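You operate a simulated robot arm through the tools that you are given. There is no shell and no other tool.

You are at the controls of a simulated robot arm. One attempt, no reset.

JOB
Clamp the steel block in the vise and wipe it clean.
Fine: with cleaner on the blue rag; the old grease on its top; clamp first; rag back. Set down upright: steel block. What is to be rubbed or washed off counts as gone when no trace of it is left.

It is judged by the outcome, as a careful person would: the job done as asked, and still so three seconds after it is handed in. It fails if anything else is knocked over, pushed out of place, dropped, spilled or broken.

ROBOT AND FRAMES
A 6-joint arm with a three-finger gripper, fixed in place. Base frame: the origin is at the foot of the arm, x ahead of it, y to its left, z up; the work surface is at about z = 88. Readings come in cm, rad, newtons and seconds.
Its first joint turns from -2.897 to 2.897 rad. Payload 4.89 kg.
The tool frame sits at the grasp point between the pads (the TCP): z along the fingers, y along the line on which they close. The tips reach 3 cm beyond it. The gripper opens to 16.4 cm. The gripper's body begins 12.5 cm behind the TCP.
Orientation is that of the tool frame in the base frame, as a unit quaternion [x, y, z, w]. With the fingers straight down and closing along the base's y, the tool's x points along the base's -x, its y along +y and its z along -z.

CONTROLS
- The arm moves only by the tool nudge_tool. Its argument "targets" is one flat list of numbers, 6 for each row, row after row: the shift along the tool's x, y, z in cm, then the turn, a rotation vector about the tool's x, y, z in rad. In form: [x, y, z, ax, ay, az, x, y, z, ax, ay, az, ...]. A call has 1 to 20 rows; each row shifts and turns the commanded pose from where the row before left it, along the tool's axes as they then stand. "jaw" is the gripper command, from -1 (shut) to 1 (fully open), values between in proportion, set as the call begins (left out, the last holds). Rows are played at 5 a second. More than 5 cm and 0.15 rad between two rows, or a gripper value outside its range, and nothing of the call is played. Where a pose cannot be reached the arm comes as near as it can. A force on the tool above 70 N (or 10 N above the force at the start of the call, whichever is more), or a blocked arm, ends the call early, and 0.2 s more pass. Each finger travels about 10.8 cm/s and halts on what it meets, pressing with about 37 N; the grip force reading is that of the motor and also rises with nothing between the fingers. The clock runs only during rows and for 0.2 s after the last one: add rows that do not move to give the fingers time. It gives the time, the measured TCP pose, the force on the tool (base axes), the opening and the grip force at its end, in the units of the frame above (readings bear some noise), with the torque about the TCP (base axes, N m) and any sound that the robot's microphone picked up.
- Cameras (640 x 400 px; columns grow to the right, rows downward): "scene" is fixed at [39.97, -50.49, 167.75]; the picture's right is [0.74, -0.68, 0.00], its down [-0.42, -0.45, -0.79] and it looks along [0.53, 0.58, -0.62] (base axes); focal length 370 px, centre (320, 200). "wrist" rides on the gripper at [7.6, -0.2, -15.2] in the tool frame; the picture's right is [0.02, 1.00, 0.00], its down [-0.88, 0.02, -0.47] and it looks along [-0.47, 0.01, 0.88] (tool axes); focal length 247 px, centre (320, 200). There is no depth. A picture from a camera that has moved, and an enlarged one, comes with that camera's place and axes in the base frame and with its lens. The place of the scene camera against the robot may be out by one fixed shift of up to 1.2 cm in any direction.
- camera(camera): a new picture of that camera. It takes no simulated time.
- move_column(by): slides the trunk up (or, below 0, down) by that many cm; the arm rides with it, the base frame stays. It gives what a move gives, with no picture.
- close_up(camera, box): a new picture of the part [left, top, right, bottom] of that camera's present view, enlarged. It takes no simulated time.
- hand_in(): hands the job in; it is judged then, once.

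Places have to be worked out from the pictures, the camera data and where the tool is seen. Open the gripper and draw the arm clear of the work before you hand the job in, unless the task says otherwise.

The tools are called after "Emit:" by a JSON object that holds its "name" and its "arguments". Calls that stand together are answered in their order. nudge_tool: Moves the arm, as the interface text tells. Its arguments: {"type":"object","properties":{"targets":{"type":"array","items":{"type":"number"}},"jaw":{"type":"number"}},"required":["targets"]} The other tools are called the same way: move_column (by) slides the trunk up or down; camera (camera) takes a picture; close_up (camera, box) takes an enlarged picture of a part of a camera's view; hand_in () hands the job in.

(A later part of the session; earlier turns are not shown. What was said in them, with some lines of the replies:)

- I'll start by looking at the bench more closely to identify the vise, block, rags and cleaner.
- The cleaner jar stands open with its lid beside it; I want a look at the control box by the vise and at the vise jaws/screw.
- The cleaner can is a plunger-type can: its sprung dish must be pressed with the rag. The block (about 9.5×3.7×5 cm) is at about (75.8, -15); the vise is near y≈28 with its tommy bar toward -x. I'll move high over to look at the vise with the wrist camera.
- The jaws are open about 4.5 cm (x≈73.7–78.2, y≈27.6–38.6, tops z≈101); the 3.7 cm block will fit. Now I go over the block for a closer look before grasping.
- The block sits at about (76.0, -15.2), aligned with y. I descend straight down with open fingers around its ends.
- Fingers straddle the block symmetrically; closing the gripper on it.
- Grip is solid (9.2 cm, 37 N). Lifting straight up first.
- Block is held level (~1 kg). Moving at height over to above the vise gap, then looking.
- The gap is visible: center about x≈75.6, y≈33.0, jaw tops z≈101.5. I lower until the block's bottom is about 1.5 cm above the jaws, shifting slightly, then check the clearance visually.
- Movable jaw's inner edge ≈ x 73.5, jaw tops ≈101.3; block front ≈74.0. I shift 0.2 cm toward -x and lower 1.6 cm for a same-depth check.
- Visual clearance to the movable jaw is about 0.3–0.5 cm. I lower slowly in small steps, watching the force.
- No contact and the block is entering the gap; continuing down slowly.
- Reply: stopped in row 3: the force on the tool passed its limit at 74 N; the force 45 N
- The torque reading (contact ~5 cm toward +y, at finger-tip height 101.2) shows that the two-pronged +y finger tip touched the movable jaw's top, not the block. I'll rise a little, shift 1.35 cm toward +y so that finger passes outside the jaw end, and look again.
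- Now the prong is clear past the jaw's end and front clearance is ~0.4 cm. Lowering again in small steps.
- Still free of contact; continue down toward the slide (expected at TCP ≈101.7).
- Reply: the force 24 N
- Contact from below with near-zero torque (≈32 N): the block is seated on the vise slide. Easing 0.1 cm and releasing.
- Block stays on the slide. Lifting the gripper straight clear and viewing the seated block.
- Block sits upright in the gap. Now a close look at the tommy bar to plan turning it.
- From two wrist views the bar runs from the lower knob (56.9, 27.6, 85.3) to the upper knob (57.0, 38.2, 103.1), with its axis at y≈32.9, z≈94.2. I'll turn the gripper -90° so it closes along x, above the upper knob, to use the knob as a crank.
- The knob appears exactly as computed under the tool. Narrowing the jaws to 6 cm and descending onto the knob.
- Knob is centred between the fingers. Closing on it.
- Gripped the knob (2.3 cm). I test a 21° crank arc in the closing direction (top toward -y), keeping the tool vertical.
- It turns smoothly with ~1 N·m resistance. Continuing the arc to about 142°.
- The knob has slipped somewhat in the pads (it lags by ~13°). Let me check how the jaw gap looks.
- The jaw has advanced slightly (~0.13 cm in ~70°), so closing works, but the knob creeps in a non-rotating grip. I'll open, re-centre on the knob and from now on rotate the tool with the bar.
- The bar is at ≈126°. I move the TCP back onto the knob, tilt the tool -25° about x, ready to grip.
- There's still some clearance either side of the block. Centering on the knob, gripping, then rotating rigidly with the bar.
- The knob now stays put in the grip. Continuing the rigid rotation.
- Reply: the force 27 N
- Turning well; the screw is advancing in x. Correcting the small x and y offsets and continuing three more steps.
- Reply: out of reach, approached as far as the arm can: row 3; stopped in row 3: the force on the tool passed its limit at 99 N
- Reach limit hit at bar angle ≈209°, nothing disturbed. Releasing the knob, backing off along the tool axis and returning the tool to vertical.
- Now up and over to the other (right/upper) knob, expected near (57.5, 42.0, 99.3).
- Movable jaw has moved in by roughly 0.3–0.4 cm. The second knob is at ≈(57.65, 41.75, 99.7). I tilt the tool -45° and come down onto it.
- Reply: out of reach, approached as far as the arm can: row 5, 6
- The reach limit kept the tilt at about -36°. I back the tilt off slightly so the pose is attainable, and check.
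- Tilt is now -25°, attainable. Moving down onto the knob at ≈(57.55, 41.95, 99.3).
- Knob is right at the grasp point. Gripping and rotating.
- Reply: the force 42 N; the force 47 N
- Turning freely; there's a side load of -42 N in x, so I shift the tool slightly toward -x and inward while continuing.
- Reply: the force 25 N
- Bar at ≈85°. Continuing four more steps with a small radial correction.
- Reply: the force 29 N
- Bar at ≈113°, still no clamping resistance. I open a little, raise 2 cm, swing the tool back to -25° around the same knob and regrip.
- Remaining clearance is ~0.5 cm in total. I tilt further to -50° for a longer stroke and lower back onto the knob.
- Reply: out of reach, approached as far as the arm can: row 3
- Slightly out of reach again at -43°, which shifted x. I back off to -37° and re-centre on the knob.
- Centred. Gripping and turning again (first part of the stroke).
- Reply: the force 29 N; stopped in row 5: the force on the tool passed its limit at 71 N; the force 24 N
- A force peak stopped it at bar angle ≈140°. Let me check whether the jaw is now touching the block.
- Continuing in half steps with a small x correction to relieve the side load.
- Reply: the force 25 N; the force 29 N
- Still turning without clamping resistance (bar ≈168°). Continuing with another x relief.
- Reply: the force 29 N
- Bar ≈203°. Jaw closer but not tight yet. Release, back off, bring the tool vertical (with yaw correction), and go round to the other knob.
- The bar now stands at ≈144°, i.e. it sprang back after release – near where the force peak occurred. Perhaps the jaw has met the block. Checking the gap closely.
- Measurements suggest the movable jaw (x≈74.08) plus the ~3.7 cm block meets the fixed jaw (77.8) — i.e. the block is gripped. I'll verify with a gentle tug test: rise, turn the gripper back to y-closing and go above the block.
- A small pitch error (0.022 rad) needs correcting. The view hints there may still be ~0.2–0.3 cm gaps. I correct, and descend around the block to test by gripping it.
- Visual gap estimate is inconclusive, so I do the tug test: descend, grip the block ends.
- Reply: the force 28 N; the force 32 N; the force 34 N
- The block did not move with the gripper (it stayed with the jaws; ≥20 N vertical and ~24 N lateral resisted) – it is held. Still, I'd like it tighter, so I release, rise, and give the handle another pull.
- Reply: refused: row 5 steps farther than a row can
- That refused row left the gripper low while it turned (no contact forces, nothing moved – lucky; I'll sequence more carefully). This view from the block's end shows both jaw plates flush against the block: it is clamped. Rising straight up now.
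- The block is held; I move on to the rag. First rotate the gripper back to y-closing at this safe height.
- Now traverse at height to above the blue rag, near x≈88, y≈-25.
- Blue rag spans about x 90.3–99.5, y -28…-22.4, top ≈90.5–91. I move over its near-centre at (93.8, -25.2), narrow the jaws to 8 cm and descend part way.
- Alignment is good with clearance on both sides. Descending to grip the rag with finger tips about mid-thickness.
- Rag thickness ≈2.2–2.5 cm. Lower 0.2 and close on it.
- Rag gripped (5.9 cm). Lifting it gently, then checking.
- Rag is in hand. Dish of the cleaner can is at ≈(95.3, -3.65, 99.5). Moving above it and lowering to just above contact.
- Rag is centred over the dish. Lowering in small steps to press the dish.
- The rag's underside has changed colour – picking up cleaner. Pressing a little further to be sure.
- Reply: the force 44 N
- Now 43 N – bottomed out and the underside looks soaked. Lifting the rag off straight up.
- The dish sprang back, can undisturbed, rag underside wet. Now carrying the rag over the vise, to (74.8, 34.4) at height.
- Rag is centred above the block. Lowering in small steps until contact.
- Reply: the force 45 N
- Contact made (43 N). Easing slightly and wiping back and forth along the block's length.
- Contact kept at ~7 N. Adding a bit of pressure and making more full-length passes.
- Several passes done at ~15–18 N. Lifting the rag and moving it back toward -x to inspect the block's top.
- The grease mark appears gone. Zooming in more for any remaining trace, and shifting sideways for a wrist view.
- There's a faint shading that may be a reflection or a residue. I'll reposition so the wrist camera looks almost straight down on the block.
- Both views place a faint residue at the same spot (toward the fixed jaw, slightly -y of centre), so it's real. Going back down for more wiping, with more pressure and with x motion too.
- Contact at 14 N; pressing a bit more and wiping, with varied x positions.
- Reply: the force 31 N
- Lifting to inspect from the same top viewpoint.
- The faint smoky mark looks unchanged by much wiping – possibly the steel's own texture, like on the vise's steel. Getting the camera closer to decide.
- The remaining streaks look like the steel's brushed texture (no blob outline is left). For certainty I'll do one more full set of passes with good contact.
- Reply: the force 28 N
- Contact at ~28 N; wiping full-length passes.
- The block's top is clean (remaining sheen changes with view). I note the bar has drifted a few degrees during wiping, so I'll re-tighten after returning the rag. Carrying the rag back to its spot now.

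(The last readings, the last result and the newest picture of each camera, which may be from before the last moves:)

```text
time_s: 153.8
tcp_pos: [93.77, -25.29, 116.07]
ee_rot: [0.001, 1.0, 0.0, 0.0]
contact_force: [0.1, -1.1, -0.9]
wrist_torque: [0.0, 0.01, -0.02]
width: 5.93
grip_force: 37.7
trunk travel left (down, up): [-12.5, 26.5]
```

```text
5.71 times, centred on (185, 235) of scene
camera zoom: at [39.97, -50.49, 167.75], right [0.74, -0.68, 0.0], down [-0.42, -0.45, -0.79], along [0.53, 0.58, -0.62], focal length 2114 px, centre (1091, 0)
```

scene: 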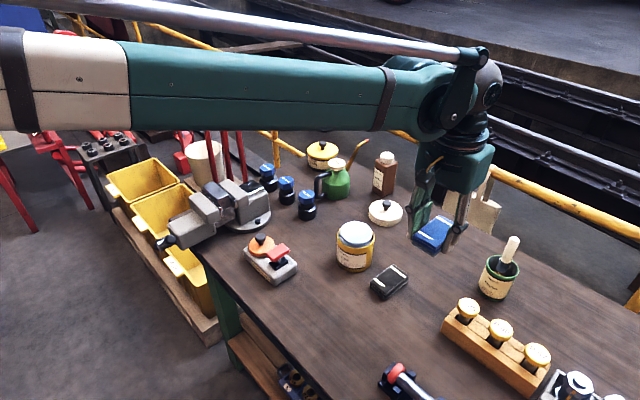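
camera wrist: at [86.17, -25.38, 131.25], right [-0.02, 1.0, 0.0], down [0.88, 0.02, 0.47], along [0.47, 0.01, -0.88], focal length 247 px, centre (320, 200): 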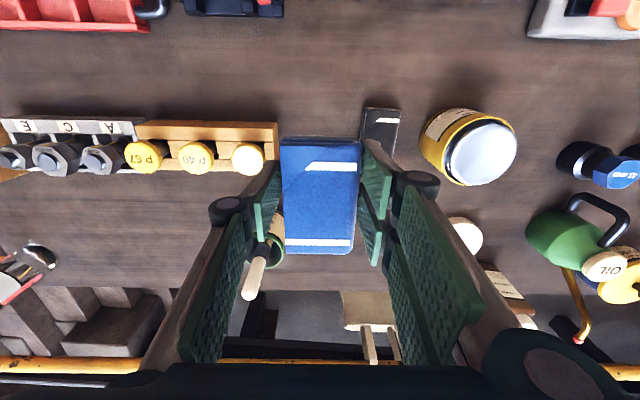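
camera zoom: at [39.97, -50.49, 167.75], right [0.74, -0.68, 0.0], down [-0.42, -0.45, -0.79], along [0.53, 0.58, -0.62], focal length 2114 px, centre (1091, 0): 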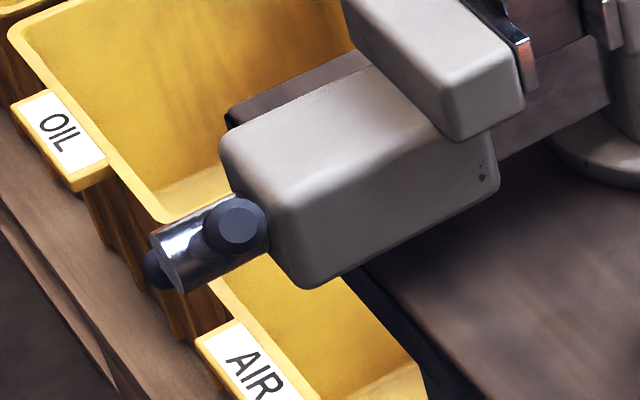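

Lining up with the original spot and lowering the rag.

Emit:
{"name": "nudge_tool", "arguments": {"targets": [0.2, -0.2, 4.5, 0, 0, 0, 0, 0, 4.5, 0, 0, 0, 0, 0, 4.5, 0, 0, 0, 0, 0, 4.5, 0, 0, 0, 0, 0, 3, 0, 0, 0, 0, 0, 2, 0, 0, 0, 0, 0, 0, 0, 0, 0]}}

Emit:
{"name": "camera", "arguments": {"camera": "wrist"}}

Emit:
{"name": "close_up", "arguments": {"camera": "scene", "box": [370, 240, 490, 340]}}

```text
time_s: 155.4
tcp_pos: [93.46, -25.56, 93.01]
ee_rot: [0.0, 1.0, 0.0, -0.001]
contact_force: [0.1, -0.8, 0.1]
wrist_torque: [0.01, 0.06, 0.01]
width: 5.89
grip_force: 37.4
trunk travel left (down, up): [-12.5, 26.5]
```

```text
taken
camera wrist: at [85.85, -25.65, 108.13], right [-0.02, 1.0, 0.0], down [0.88, 0.02, 0.47], along [0.47, 0.01, -0.88], focal length 247 px, centre (320, 200)
```

wrist: 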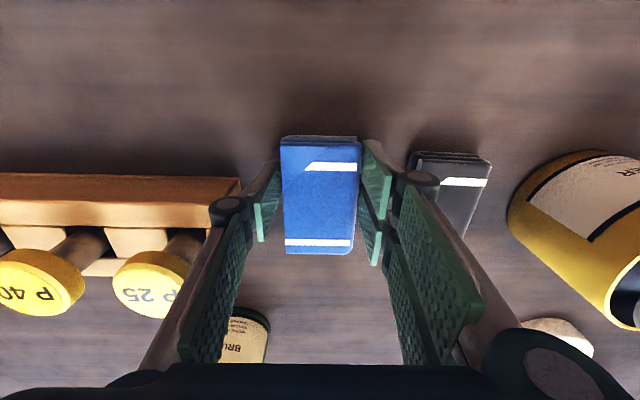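

```text
4.00 times, centred on (430, 290) of scene
camera zoom: at [39.97, -50.49, 167.75], right [0.74, -0.68, 0.0], down [-0.42, -0.45, -0.79], along [0.53, 0.58, -0.62], focal length 1480 px, centre (-120, -160)
```

zoom: 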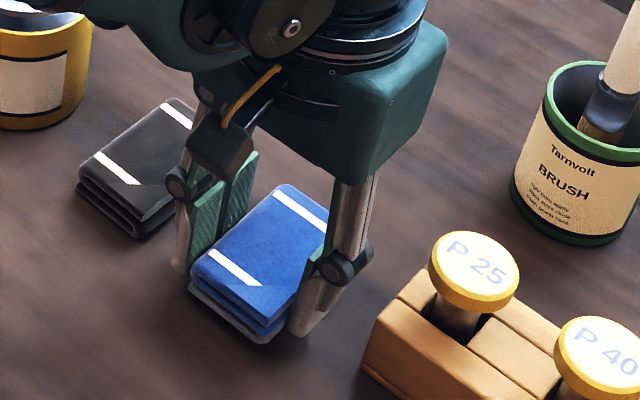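

Emit:
{"name": "nudge_tool", "arguments": {"targets": [0.1, 0.15, 0.5, 0, 0, 0, 0, 0, 0.4, 0, 0, 0, 0, 0, 0, 0, 0, 0]}}

Emit:
{"name": "nudge_tool", "arguments": {"targets": [0, 0, 0.3, 0, 0, 0, 0, 0, 0, 0, 0, 0]}}

```text
time_s: 156.2
tcp_pos: [93.45, -25.36, 92.09]
ee_rot: [0.001, 1.0, -0.001, -0.001]
contact_force: [-0.4, 0.2, -0.3]
wrist_torque: [0.0, 0.01, -0.02]
width: 5.9
grip_force: 38.1
trunk travel left (down, up): [-12.5, 26.5]
```

```text
time_s: 156.8
tcp_pos: [93.35, -25.31, 91.82]
ee_rot: [0.0, 1.0, 0.0, -0.001]
contact_force: [-0.9, 0.3, -0.3]
wrist_torque: [0.0, 0.01, 0.0]
width: 5.89
grip_force: 36.8
trunk travel left (down, up): [-12.5, 26.5]
```

Emit:
{"name": "nudge_tool", "arguments": {"targets": [0, 0, 0.15, 0, 0, 0, 0, 0, 0, 0, 0, 0]}}

Emit:
{"name": "close_up", "arguments": {"camera": "scene", "box": [370, 240, 490, 340]}}

```text
time_s: 157.4
tcp_pos: [93.33, -25.39, 91.66]
ee_rot: [0.0, 1.0, -0.001, -0.001]
contact_force: [2.1, -1.0, 9.3]
wrist_torque: [0.16, 0.06, -0.02]
width: 5.91
grip_force: 37.4
trunk travel left (down, up): [-12.5, 26.5]
```

```text
4.00 times, centred on (430, 290) of scene
camera zoom: at [39.97, -50.49, 167.75], right [0.74, -0.68, 0.0], down [-0.42, -0.45, -0.79], along [0.53, 0.58, -0.62], focal length 1480 px, centre (-120, -160)
```

zoom: 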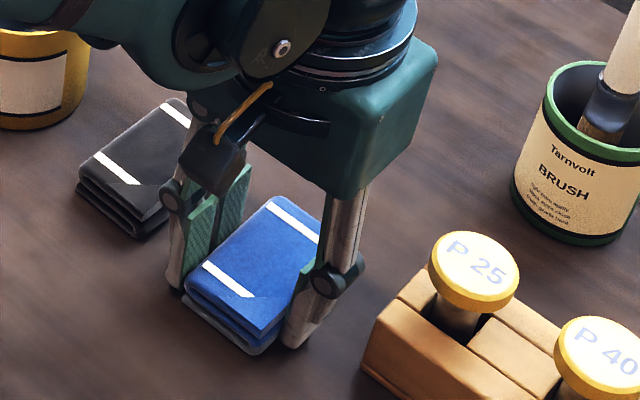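

Rag touches the bench in its original place (stripe position matches). Releasing and rising.

Emit:
{"name": "nudge_tool", "arguments": {"targets": [0, 0, -0.05, 0, 0, 0, 0, 0, 0, 0, 0, 0, 0, 0, 0, 0, 0, 0], "jaw": 0.0}}

Emit:
{"name": "nudge_tool", "arguments": {"targets": [0, 0, -2, 0, 0, 0, 0, 0, -4, 0, 0, 0, 0, 0, -4, 0, 0, 0, 0, 0, -4, 0, 0, 0, 0, 0, -4, 0, 0, 0, 0, 0, -4, 0, 0, 0, 0, 0, -4, 0, 0, 0, 0, 0, 0, 0, 0, 0]}}

Emit:
{"name": "camera", "arguments": {"camera": "wrist"}}

Emit:
{"name": "camera", "arguments": {"camera": "scene"}}

```text
time_s: 158.2
tcp_pos: [93.34, -25.33, 91.64]
ee_rot: [0.0, 1.0, -0.001, 0.0]
contact_force: [-0.1, -0.6, 0.5]
wrist_torque: [-0.01, -0.02, 0.03]
width: 8.21
grip_force: 0.1
trunk travel left (down, up): [-12.5, 26.5]
```

```text
time_s: 160.0
tcp_pos: [93.25, -25.27, 117.78]
ee_rot: [0.0, 1.0, -0.001, -0.001]
contact_force: [0.0, -0.3, 0.0]
wrist_torque: [0.0, -0.02, 0.01]
width: 8.19
grip_force: 0.0
trunk travel left (down, up): [-12.5, 26.5]
```

```text
taken
camera wrist: at [85.64, -25.41, 132.9], right [-0.02, 1.0, 0.0], down [0.88, 0.02, 0.47], along [0.47, 0.01, -0.88], focal length 247 px, centre (320, 200)
```

wrist: 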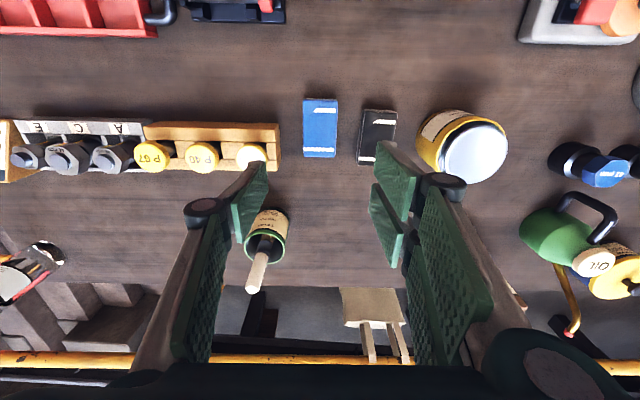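

```text
taken
```

scene: 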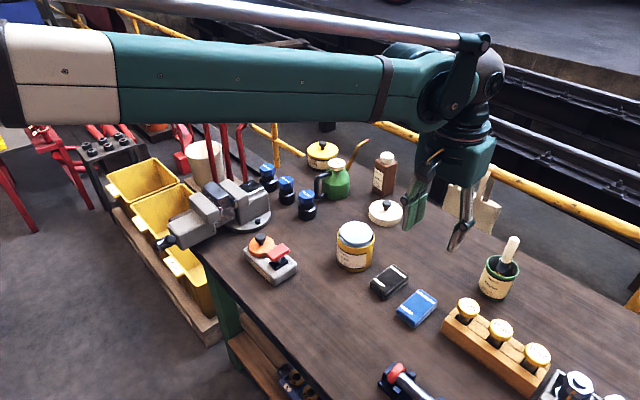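

Rag is back in place. Now going to the vise handle to check and re-tighten it.

Emit:
{"name": "nudge_tool", "arguments": {"targets": [2.73, 3.93, -0.3, 0, 0, 0, 2.73, 3.93, -0.3, 0, 0, 0, 2.73, 3.93, -0.3, 0, 0, 0, 2.73, 3.93, -0.3, 0, 0, 0, 2.73, 3.93, -0.3, 0, 0, 0, 2.73, 3.93, -0.3, 0, 0, 0, 2.73, 3.93, -0.3, 0, 0, 0, 2.73, 3.93, -0.3, 0, 0, 0, 2.73, 3.93, -0.3, 0, 0, 0, 2.73, 3.93, -0.3, 0, 0, 0, 2.73, 3.93, -0.3, 0, 0, 0, 2.73, 3.93, -0.3, 0, 0, 0, 2.73, 3.93, -0.3, 0, 0, 0, 0, 0, 0, 0, 0, 0], "jaw": -0.27}}

Emit:
{"name": "nudge_tool", "arguments": {"targets": [0, 0, 0, 0, 0, -0.1428, 0, 0, 0, 0, 0, -0.1428, 0, 0, 0, 0, 0, -0.1428, 0, 0, 0, 0, 0, -0.1428, 0, 0, 0, 0, 0, -0.1428, 0, 0, 0, 0, 0, -0.1428, 0, 0, 0, 0, 0, -0.1428, 0, 0, 0, 0, 0, -0.1428, 0, 0, 0, 0, 0, -0.1428, 0, 0, 0, 0, 0, -0.1428, 0, 0, 0, 0, 0, -0.1428, 0, 0, 0, 0, 0, 0]}}

Emit:
{"name": "camera", "arguments": {"camera": "wrist"}}

Emit:
{"name": "close_up", "arguments": {"camera": "scene", "box": [130, 160, 280, 290]}}

```text
time_s: 163.0
tcp_pos: [57.77, 25.98, 121.48]
ee_rot: [0.0, 1.0, 0.0, -0.002]
contact_force: [-0.2, 0.5, 0.6]
wrist_torque: [0.0, 0.02, -0.01]
width: 5.96
grip_force: 0.1
trunk travel left (down, up): [-12.5, 26.5]
```

```text
time_s: 165.6
tcp_pos: [57.85, 25.78, 121.56]
ee_rot: [0.708, -0.706, 0.0, 0.001]
contact_force: [-0.3, -0.6, -0.3]
wrist_torque: [0.01, 0.0, -0.01]
width: 6.01
grip_force: 0.0
trunk travel left (down, up): [-12.5, 26.5]
```

```text
taken
camera wrist: at [58.07, 18.16, 136.72], right [-1.0, -0.02, 0.0], down [-0.02, 0.88, 0.47], along [-0.01, 0.47, -0.88], focal length 247 px, centre (320, 200)
```

wrist: 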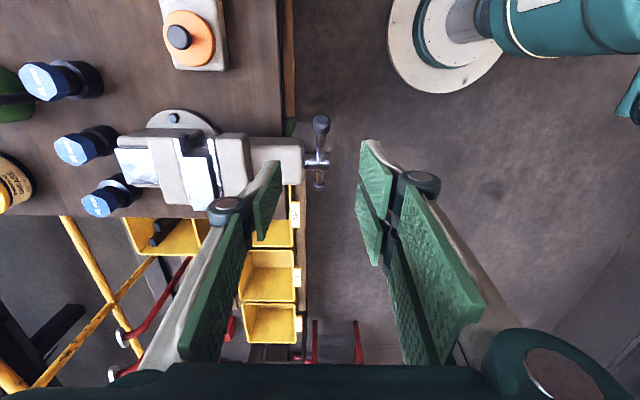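

```text
3.08 times, centred on (205, 225) of scene
camera zoom: at [39.97, -50.49, 167.75], right [0.74, -0.68, 0.0], down [-0.42, -0.45, -0.79], along [0.53, 0.58, -0.62], focal length 1138 px, centre (674, 123)
```

zoom: 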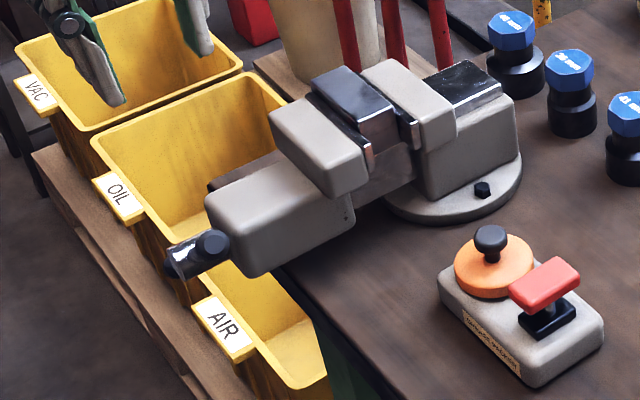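

Bar is at ≈137°. Tilting -30° and lowering onto the upper-left knob.

Emit:
{"name": "nudge_tool", "arguments": {"targets": [0, 0, 0, 0, 0.1309, 0, 0, 0, 0, 0, 0.1309, 0, 0, 0, 0, 0, 0.1309, 0, 0, 0, 0, 0, 0.1309, 0, -1.94, 0.03, 3.56, 0, 0, 0, -1.94, 0.03, 3.56, 0, 0, 0, -1.94, 0.03, 3.56, 0, 0, 0, -1.94, 0.03, 3.56, 0, 0, 0, -1.94, 0.03, 3.56, 0, 0, 0, 0, 0, 0, 0, 0, 0]}}

Emit:
{"name": "camera", "arguments": {"camera": "wrist"}}

Emit:
{"name": "close_up", "arguments": {"camera": "wrist", "box": [0, 170, 200, 370]}}

```text
time_s: 167.8
tcp_pos: [57.76, 25.43, 101.25]
ee_rot: [0.683, -0.683, 0.183, 0.184]
contact_force: [0.3, 0.4, 0.2]
wrist_torque: [-0.01, 0.09, 0.0]
width: 5.97
grip_force: 0.1
trunk travel left (down, up): [-12.5, 26.5]
```

```text
taken
camera wrist: at [57.98, 26.41, 118.21], right [-1.0, -0.02, 0.01], down [-0.02, 1.0, -0.03], along [-0.01, -0.03, -1.0], focal length 247 px, centre (320, 200)
```

wrist: 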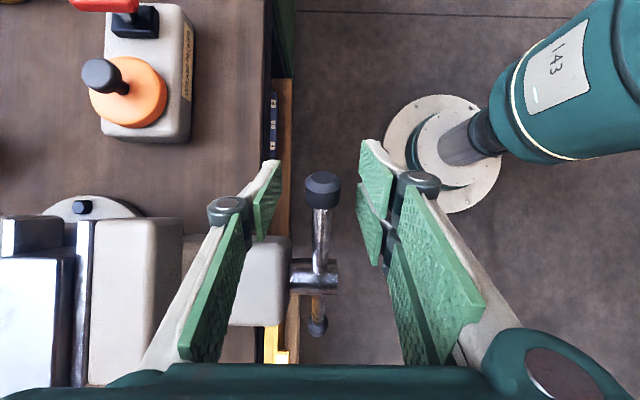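

```text
2.00 times, centred on (100, 270) of wrist
camera zoom: at [57.98, 26.41, 118.21], right [-1.0, -0.02, 0.01], down [-0.02, 1.0, -0.03], along [-0.01, -0.03, -1.0], focal length 494 px, centre (760, 60)
```

zoom: 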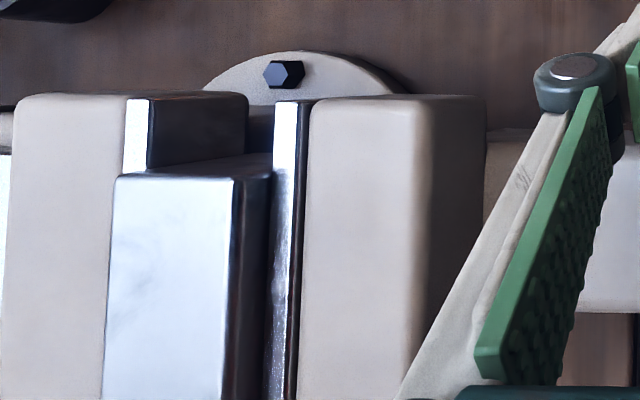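

Knob centred. Gripping and turning in small steps, watching torque.

Emit:
{"name": "nudge_tool", "arguments": {"targets": [0, 0, 0, 0, 0, 0, 0, 0, 0, 0, 0, 0, 0, 0, 0, 0, 0, 0], "jaw": -1}}

Emit:
{"name": "nudge_tool", "arguments": {"targets": [0.107, 0, 0.614, 0, -0.06, 0, 0.107, 0, 0.614, 0, -0.06, 0, 0, 0, 0, 0, 0, 0]}}

Emit:
{"name": "nudge_tool", "arguments": {"targets": [0.107, 0, 0.614, 0, -0.06, 0, 0.107, 0, 0.614, 0, -0.06, 0, 0, 0, 0, 0, 0, 0]}}

Emit:
{"name": "nudge_tool", "arguments": {"targets": [0.107, 0, 0.614, 0, -0.06, 0, 0.107, 0, 0.614, 0, -0.06, 0, 0, 0, 0, 0, 0, 0]}}

```text
time_s: 168.6
tcp_pos: [57.68, 25.48, 101.31]
ee_rot: [0.683, -0.683, 0.183, 0.184]
contact_force: [-32.7, 1.4, -16.8]
wrist_torque: [-1.19, 0.08, 0.03]
width: 2.34
grip_force: 45.1
trunk travel left (down, up): [-12.5, 26.5]
```

```text
time_s: 169.4
tcp_pos: [57.65, 24.69, 100.46]
ee_rot: [0.693, -0.692, 0.141, 0.143]
contact_force: [-38.3, 16.2, -12.0]
wrist_torque: [-0.14, 0.06, 0.03]
width: 2.36
grip_force: 44.9
trunk travel left (down, up): [-12.5, 26.5]
```

```text
time_s: 170.2
tcp_pos: [57.56, 23.92, 99.3]
ee_rot: [-0.7, 0.7, -0.1, -0.1]
contact_force: [-34.6, 17.4, -5.5]
wrist_torque: [0.28, 0.1, 0.05]
width: 2.32
grip_force: 45.4
trunk travel left (down, up): [-12.5, 26.5]
```

```text
time_s: 171.0
tcp_pos: [57.55, 23.32, 98.15]
ee_rot: [-0.705, 0.705, -0.058, -0.058]
contact_force: [-27.5, 20.6, -0.2]
wrist_torque: [0.55, 0.07, 0.04]
width: 2.33
grip_force: 45.2
trunk travel left (down, up): [-12.5, 26.5]
```

Emit:
{"name": "nudge_tool", "arguments": {"targets": [0.107, 0.2, 0.614, 0, -0.06, 0, 0.107, 0, 0.614, 0, -0.06, 0, 0.107, 0, 0.614, 0, -0.06, 0, 0.107, 0, 0.614, 0, -0.06, 0, 0, 0, 0, 0, 0, 0]}}

Emit:
{"name": "nudge_tool", "arguments": {"targets": [0.107, 0, 0.614, 0, -0.06, 0, 0.107, 0, 0.614, 0, -0.06, 0, 0.107, 0, 0.614, 0, -0.06, 0, 0.107, 0, 0.614, 0, -0.06, 0, 0, 0, 0, 0, 0, 0]}}

Emit:
{"name": "camera", "arguments": {"camera": "wrist"}}

Emit:
{"name": "close_up", "arguments": {"camera": "scene", "box": [190, 160, 270, 230]}}

```text
time_s: 172.2
tcp_pos: [57.7, 22.64, 95.78]
ee_rot: [0.707, -0.706, -0.026, -0.027]
contact_force: [20.8, 3.8, 13.8]
wrist_torque: [1.0, -0.14, 0.02]
width: 2.32
grip_force: 45.4
trunk travel left (down, up): [-12.5, 26.5]
```

```text
time_s: 173.4
tcp_pos: [57.6, 22.62, 93.15]
ee_rot: [-0.698, 0.699, 0.112, 0.11]
contact_force: [42.4, -7.0, 13.3]
wrist_torque: [0.68, -0.16, 0.0]
width: 2.32
grip_force: 45.3
trunk travel left (down, up): [-12.5, 26.5]
```

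```text
taken
camera wrist: at [57.79, 10.61, 105.25], right [-1.0, -0.02, 0.0], down [-0.02, 0.69, 0.72], along [-0.01, 0.72, -0.69], focal length 247 px, centre (320, 200)
```

wrist: 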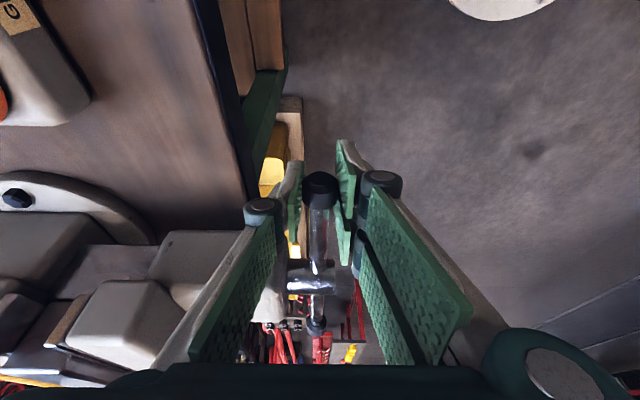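

```text
5.71 times, centred on (230, 195) of scene
camera zoom: at [39.97, -50.49, 167.75], right [0.74, -0.68, 0.0], down [-0.42, -0.45, -0.79], along [0.53, 0.58, -0.62], focal length 2114 px, centre (834, 229)
```

zoom: 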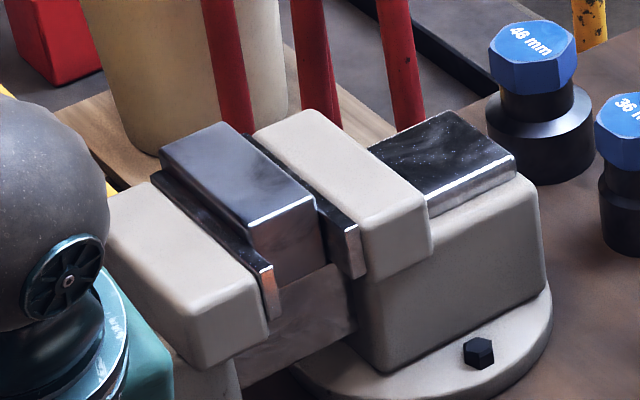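

The handle now resists (~14 N at the knob, ≈1.5 N·m) while the jaw no longer moves: it's tight on the block. I correct the x bias, turn a little further, hold, then release and see where it settles.

Emit:
{"name": "nudge_tool", "arguments": {"targets": [0.107, -0.2, 0.614, 0, -0.06, 0, 0.107, 0, 0.614, 0, -0.06, 0, 0.107, 0, 0.614, 0, -0.06, 0, 0.107, 0, 0.614, 0, -0.06, 0, 0, 0, 0, 0, 0, 0, 0, 0, 0, 0, 0, 0]}}

Emit:
{"name": "nudge_tool", "arguments": {"targets": [0, 0, 0, 0, 0, 0, 0, 0, 0, 0, 0, 0], "jaw": -0.27}}

Emit:
{"name": "camera", "arguments": {"camera": "wrist"}}

Emit:
{"name": "close_up", "arguments": {"camera": "scene", "box": [130, 160, 280, 290]}}

```text
time_s: 174.8
tcp_pos: [57.64, 23.2, 90.87]
ee_rot: [0.68, -0.68, -0.196, -0.192]
contact_force: [0.4, -21.0, -8.4]
wrist_torque: [-0.97, -0.04, 0.11]
width: 2.34
grip_force: 44.9
trunk travel left (down, up): [-12.5, 26.5]
```

```text
time_s: 175.4
tcp_pos: [57.77, 23.28, 90.95]
ee_rot: [-0.679, 0.68, 0.195, 0.194]
contact_force: [-0.1, 0.3, -1.2]
wrist_torque: [-0.04, -0.01, -0.01]
width: 5.98
grip_force: 0.0
trunk travel left (down, up): [-12.5, 26.5]
```

```text
taken
camera wrist: at [57.86, 8.71, 99.73], right [-1.0, -0.02, -0.01], down [-0.02, 0.5, 0.87], along [-0.01, 0.87, -0.5], focal length 247 px, centre (320, 200)
```

wrist: 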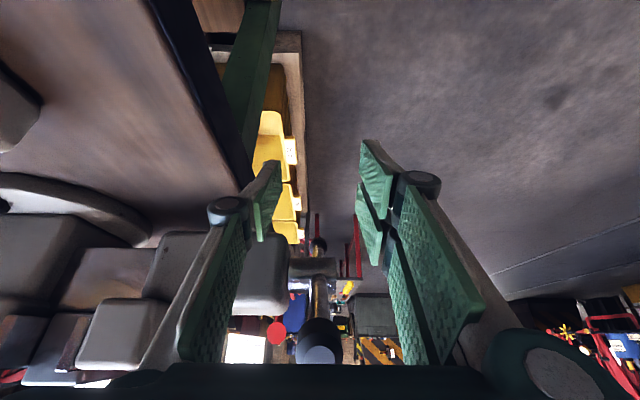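

```text
3.08 times, centred on (205, 225) of scene
camera zoom: at [39.97, -50.49, 167.75], right [0.74, -0.68, 0.0], down [-0.42, -0.45, -0.79], along [0.53, 0.58, -0.62], focal length 1138 px, centre (674, 123)
```

zoom: 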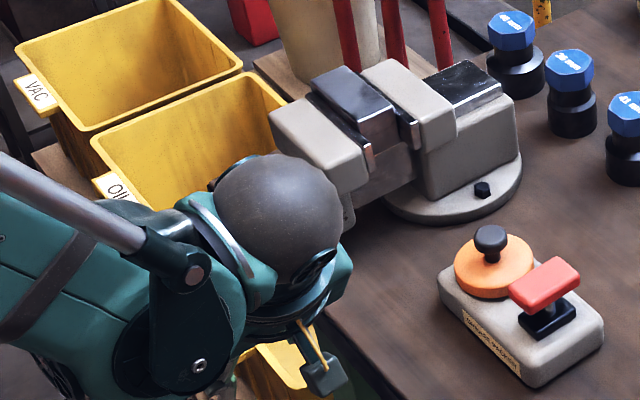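

The screw springs back to ≈147° when let go (elastic take-up), leaving the jaw seated on the block – as before, the block is held by the jaws. Backing the arm off cleanly and checking.

Emit:
{"name": "nudge_tool", "arguments": {"targets": [0, 0, -2, 0, 0, 0, 0, 0, -2, 0, 0, 0, 0, 0, -2.5, 0, 0, 0, 0, 0, -2.5, 0, 0.135, 0, 0, 0, -2, 0, 0.135, 0, 0, 0, -2, 0, 0.135, 0, 0, 0, -2, 0, 0.135, 0, 0, 0, -4, 0, 0, 0, 0, 0, -4, 0, 0, 0, 0, 0, 0, 0, 0, 0]}}

Emit:
{"name": "camera", "arguments": {"camera": "wrist"}}

Emit:
{"name": "close_up", "arguments": {"camera": "scene", "box": [130, 160, 280, 290]}}

```text
time_s: 177.6
tcp_pos: [57.74, 16.65, 112.23]
ee_rot: [-0.707, 0.707, 0.007, 0.005]
contact_force: [-0.5, 0.4, 0.1]
wrist_torque: [0.0, -0.05, -0.02]
width: 6.0
grip_force: 0.1
trunk travel left (down, up): [-12.5, 26.5]
```

```text
taken
camera wrist: at [57.9, 8.74, 127.3], right [-1.0, -0.02, 0.0], down [-0.02, 0.87, 0.49], along [-0.01, 0.49, -0.87], focal length 247 px, centre (320, 200)
```

wrist: 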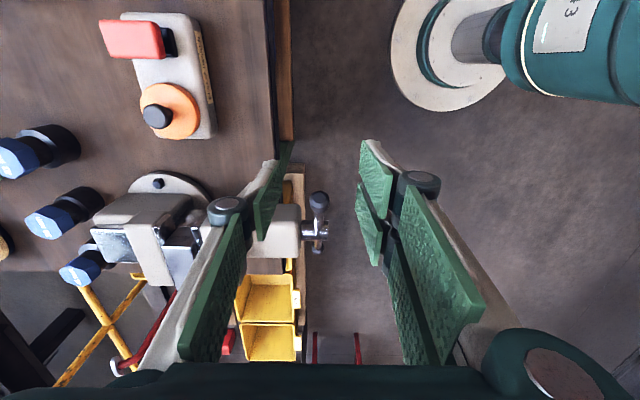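

```text
3.08 times, centred on (205, 225) of scene
camera zoom: at [39.97, -50.49, 167.75], right [0.74, -0.68, 0.0], down [-0.42, -0.45, -0.79], along [0.53, 0.58, -0.62], focal length 1138 px, centre (674, 123)
```

zoom: 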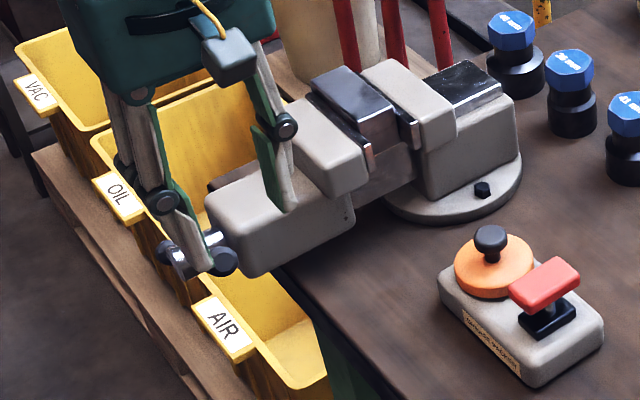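

Block upright between the jaws, handle at rest. Moving the arm well clear, then a final comparison.

Emit:
{"name": "nudge_tool", "arguments": {"targets": [0, 0, -4, 0, 0, 0, 0, 0, -4, 0, 0, 0, 0, 0, -4, 0, 0, 0, 0, 0, -4, 0, 0, 0, 4, 0, 0, 0, 0, 0, 4, 0, 0, 0, 0, 0, 4, 0, 0, 0, 0, 0, 4, 0, 0, 0, 0, 0, 4, 0, 0, 0, 0, 0, 4, 0, 0, 0, 0, 0, 0, 0, 0, 0, 0, 0, 0, 0, 0, 0, 0, 0], "jaw": 0.5}}

Emit:
{"name": "camera", "arguments": {"camera": "scene"}}

Emit:
{"name": "close_up", "arguments": {"camera": "scene", "box": [130, 160, 280, 290]}}

Emit:
{"name": "close_up", "arguments": {"camera": "scene", "box": [195, 165, 255, 215]}}

```text
time_s: 180.2
tcp_pos: [57.79, -7.55, 127.84]
ee_rot: [0.707, -0.707, -0.007, -0.005]
contact_force: [0.5, -0.4, 0.2]
wrist_torque: [0.04, 0.03, 0.02]
width: 12.29
grip_force: 0.1
trunk travel left (down, up): [-12.5, 26.5]
```

```text
taken
```

scene: 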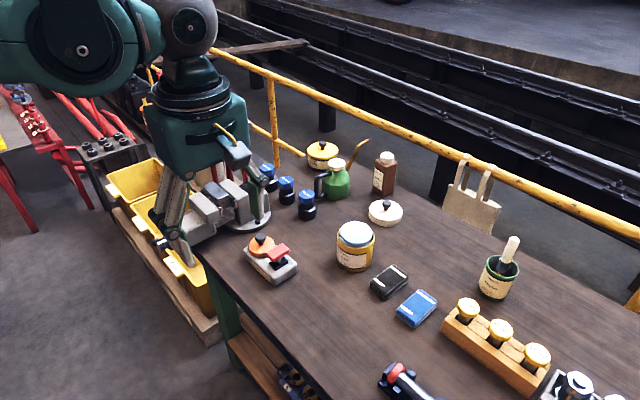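

```text
3.08 times, centred on (205, 225) of scene
camera zoom: at [39.97, -50.49, 167.75], right [0.74, -0.68, 0.0], down [-0.42, -0.45, -0.79], along [0.53, 0.58, -0.62], focal length 1138 px, centre (674, 123)
```

zoom: 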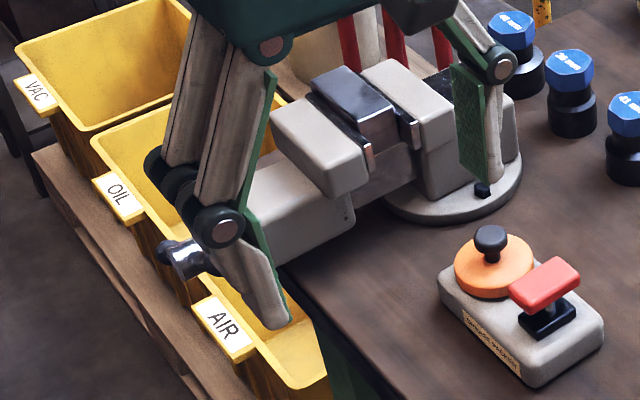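

```text
8.00 times, centred on (225, 190) of scene
camera zoom: at [39.97, -50.49, 167.75], right [0.74, -0.68, 0.0], down [-0.42, -0.45, -0.79], along [0.53, 0.58, -0.62], focal length 2960 px, centre (1080, 280)
```

zoom: 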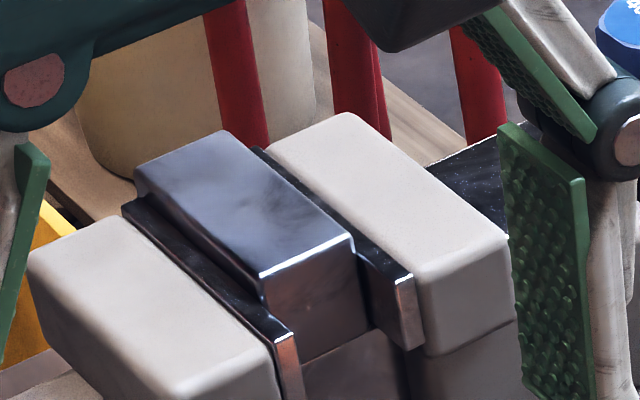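

Emit:
{"name": "nudge_tool", "arguments": {"targets": [4, 0, -1, 0, 0, 0, 4, 0, -1, 0, 0, 0, 4, 0, -1, 0, 0, 0, 4, 0, -1, 0, 0, 0, 4, 0, -1, 0, 0, 0, 4, 0, 0, 0, 0, 0, 0, 0, 0, 0, 0, 0, 0, 0, 0, 0, 0, 0]}}

Emit:
{"name": "camera", "arguments": {"camera": "scene"}}

Emit:
{"name": "close_up", "arguments": {"camera": "scene", "box": [130, 160, 280, 290]}}

Emit:
{"name": "close_up", "arguments": {"camera": "scene", "box": [205, 175, 235, 200]}}

```text
time_s: 182.0
tcp_pos: [57.66, -31.6, 132.43]
ee_rot: [-0.707, 0.707, 0.006, 0.004]
contact_force: [0.9, -0.9, -1.3]
wrist_torque: [0.09, 0.06, -0.02]
width: 12.31
grip_force: 0.1
trunk travel left (down, up): [-12.5, 26.5]
```

```text
taken
```

scene: 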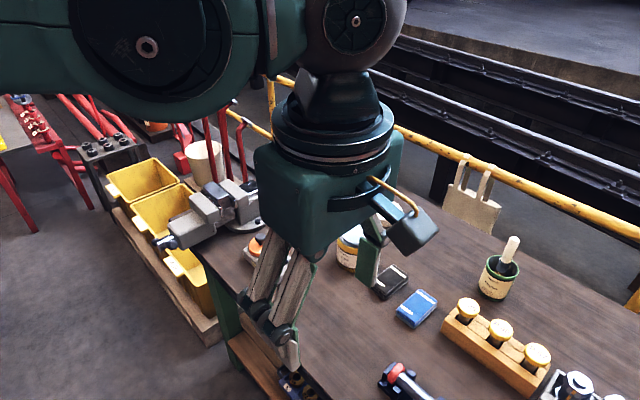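

```text
3.08 times, centred on (205, 225) of scene
camera zoom: at [39.97, -50.49, 167.75], right [0.74, -0.68, 0.0], down [-0.42, -0.45, -0.79], along [0.53, 0.58, -0.62], focal length 1138 px, centre (674, 123)
```

zoom: 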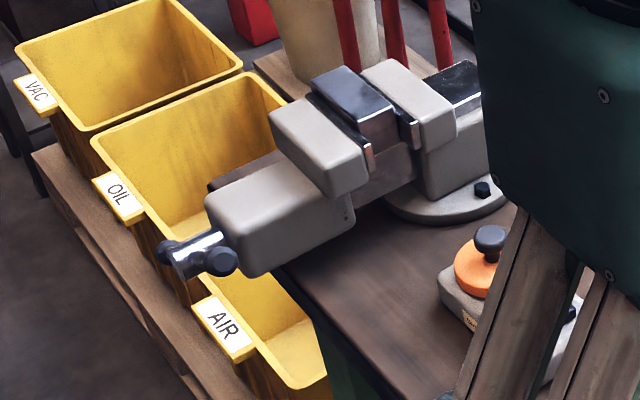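

```text
16.00 times, centred on (220, 188) of scene
camera zoom: at [39.97, -50.49, 167.75], right [0.74, -0.68, 0.0], down [-0.42, -0.45, -0.79], along [0.53, 0.58, -0.62], focal length 5920 px, centre (1920, 400)
```

zoom: 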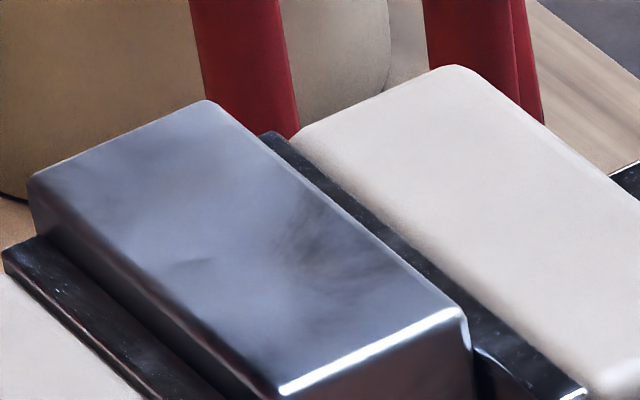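

Final check: block upright and held in the vise, top clean (only the constant brushed-steel texture remains), blue rag back in its place, everything else undisturbed, arm clear and gripper open. Handing in.

Emit:
{"name": "hand_in", "arguments": {}}

```text
The job is handed in.
```

The steel block is clamped upright in the vise with its top wiped clean. The blue rag is back on the bench where it started. I've handed the job in; no verdict has come back.

- **Clamp:** I closed the vise on the block before wiping. When I gripped the block and pulled, about 17 N upward and 24 N sideways did not move it. The handle springs back when released, and it drifted about 7° during wiping, so I tightened it again at the end. I did not repeat the pull test after that, so the final grip strength is not confirmed.
- **Position:** The block sits about 1.4 cm off-centre along the jaws. I had to shift it so one gripper finger would clear the end of the jaw.
- **Wiping:** I pressed the rag onto the cleaner can's dish until its underside was wet, then made several full-length passes over the block. The grease mark is gone. A few faint streaks remain; I took them for the steel's own texture because they did not change with further wiping.
- **Slips:** A refused move meant the gripper turned around the vise lower than I intended. The force readings stayed near zero and nothing moved. Before that, a finger touched the top of a jaw and a handle turn hit the arm's reach limit; both stopped on the force limit and I saw no damage.

Nothing else on the bench looked disturbed. The arm is clear with the gripper open.
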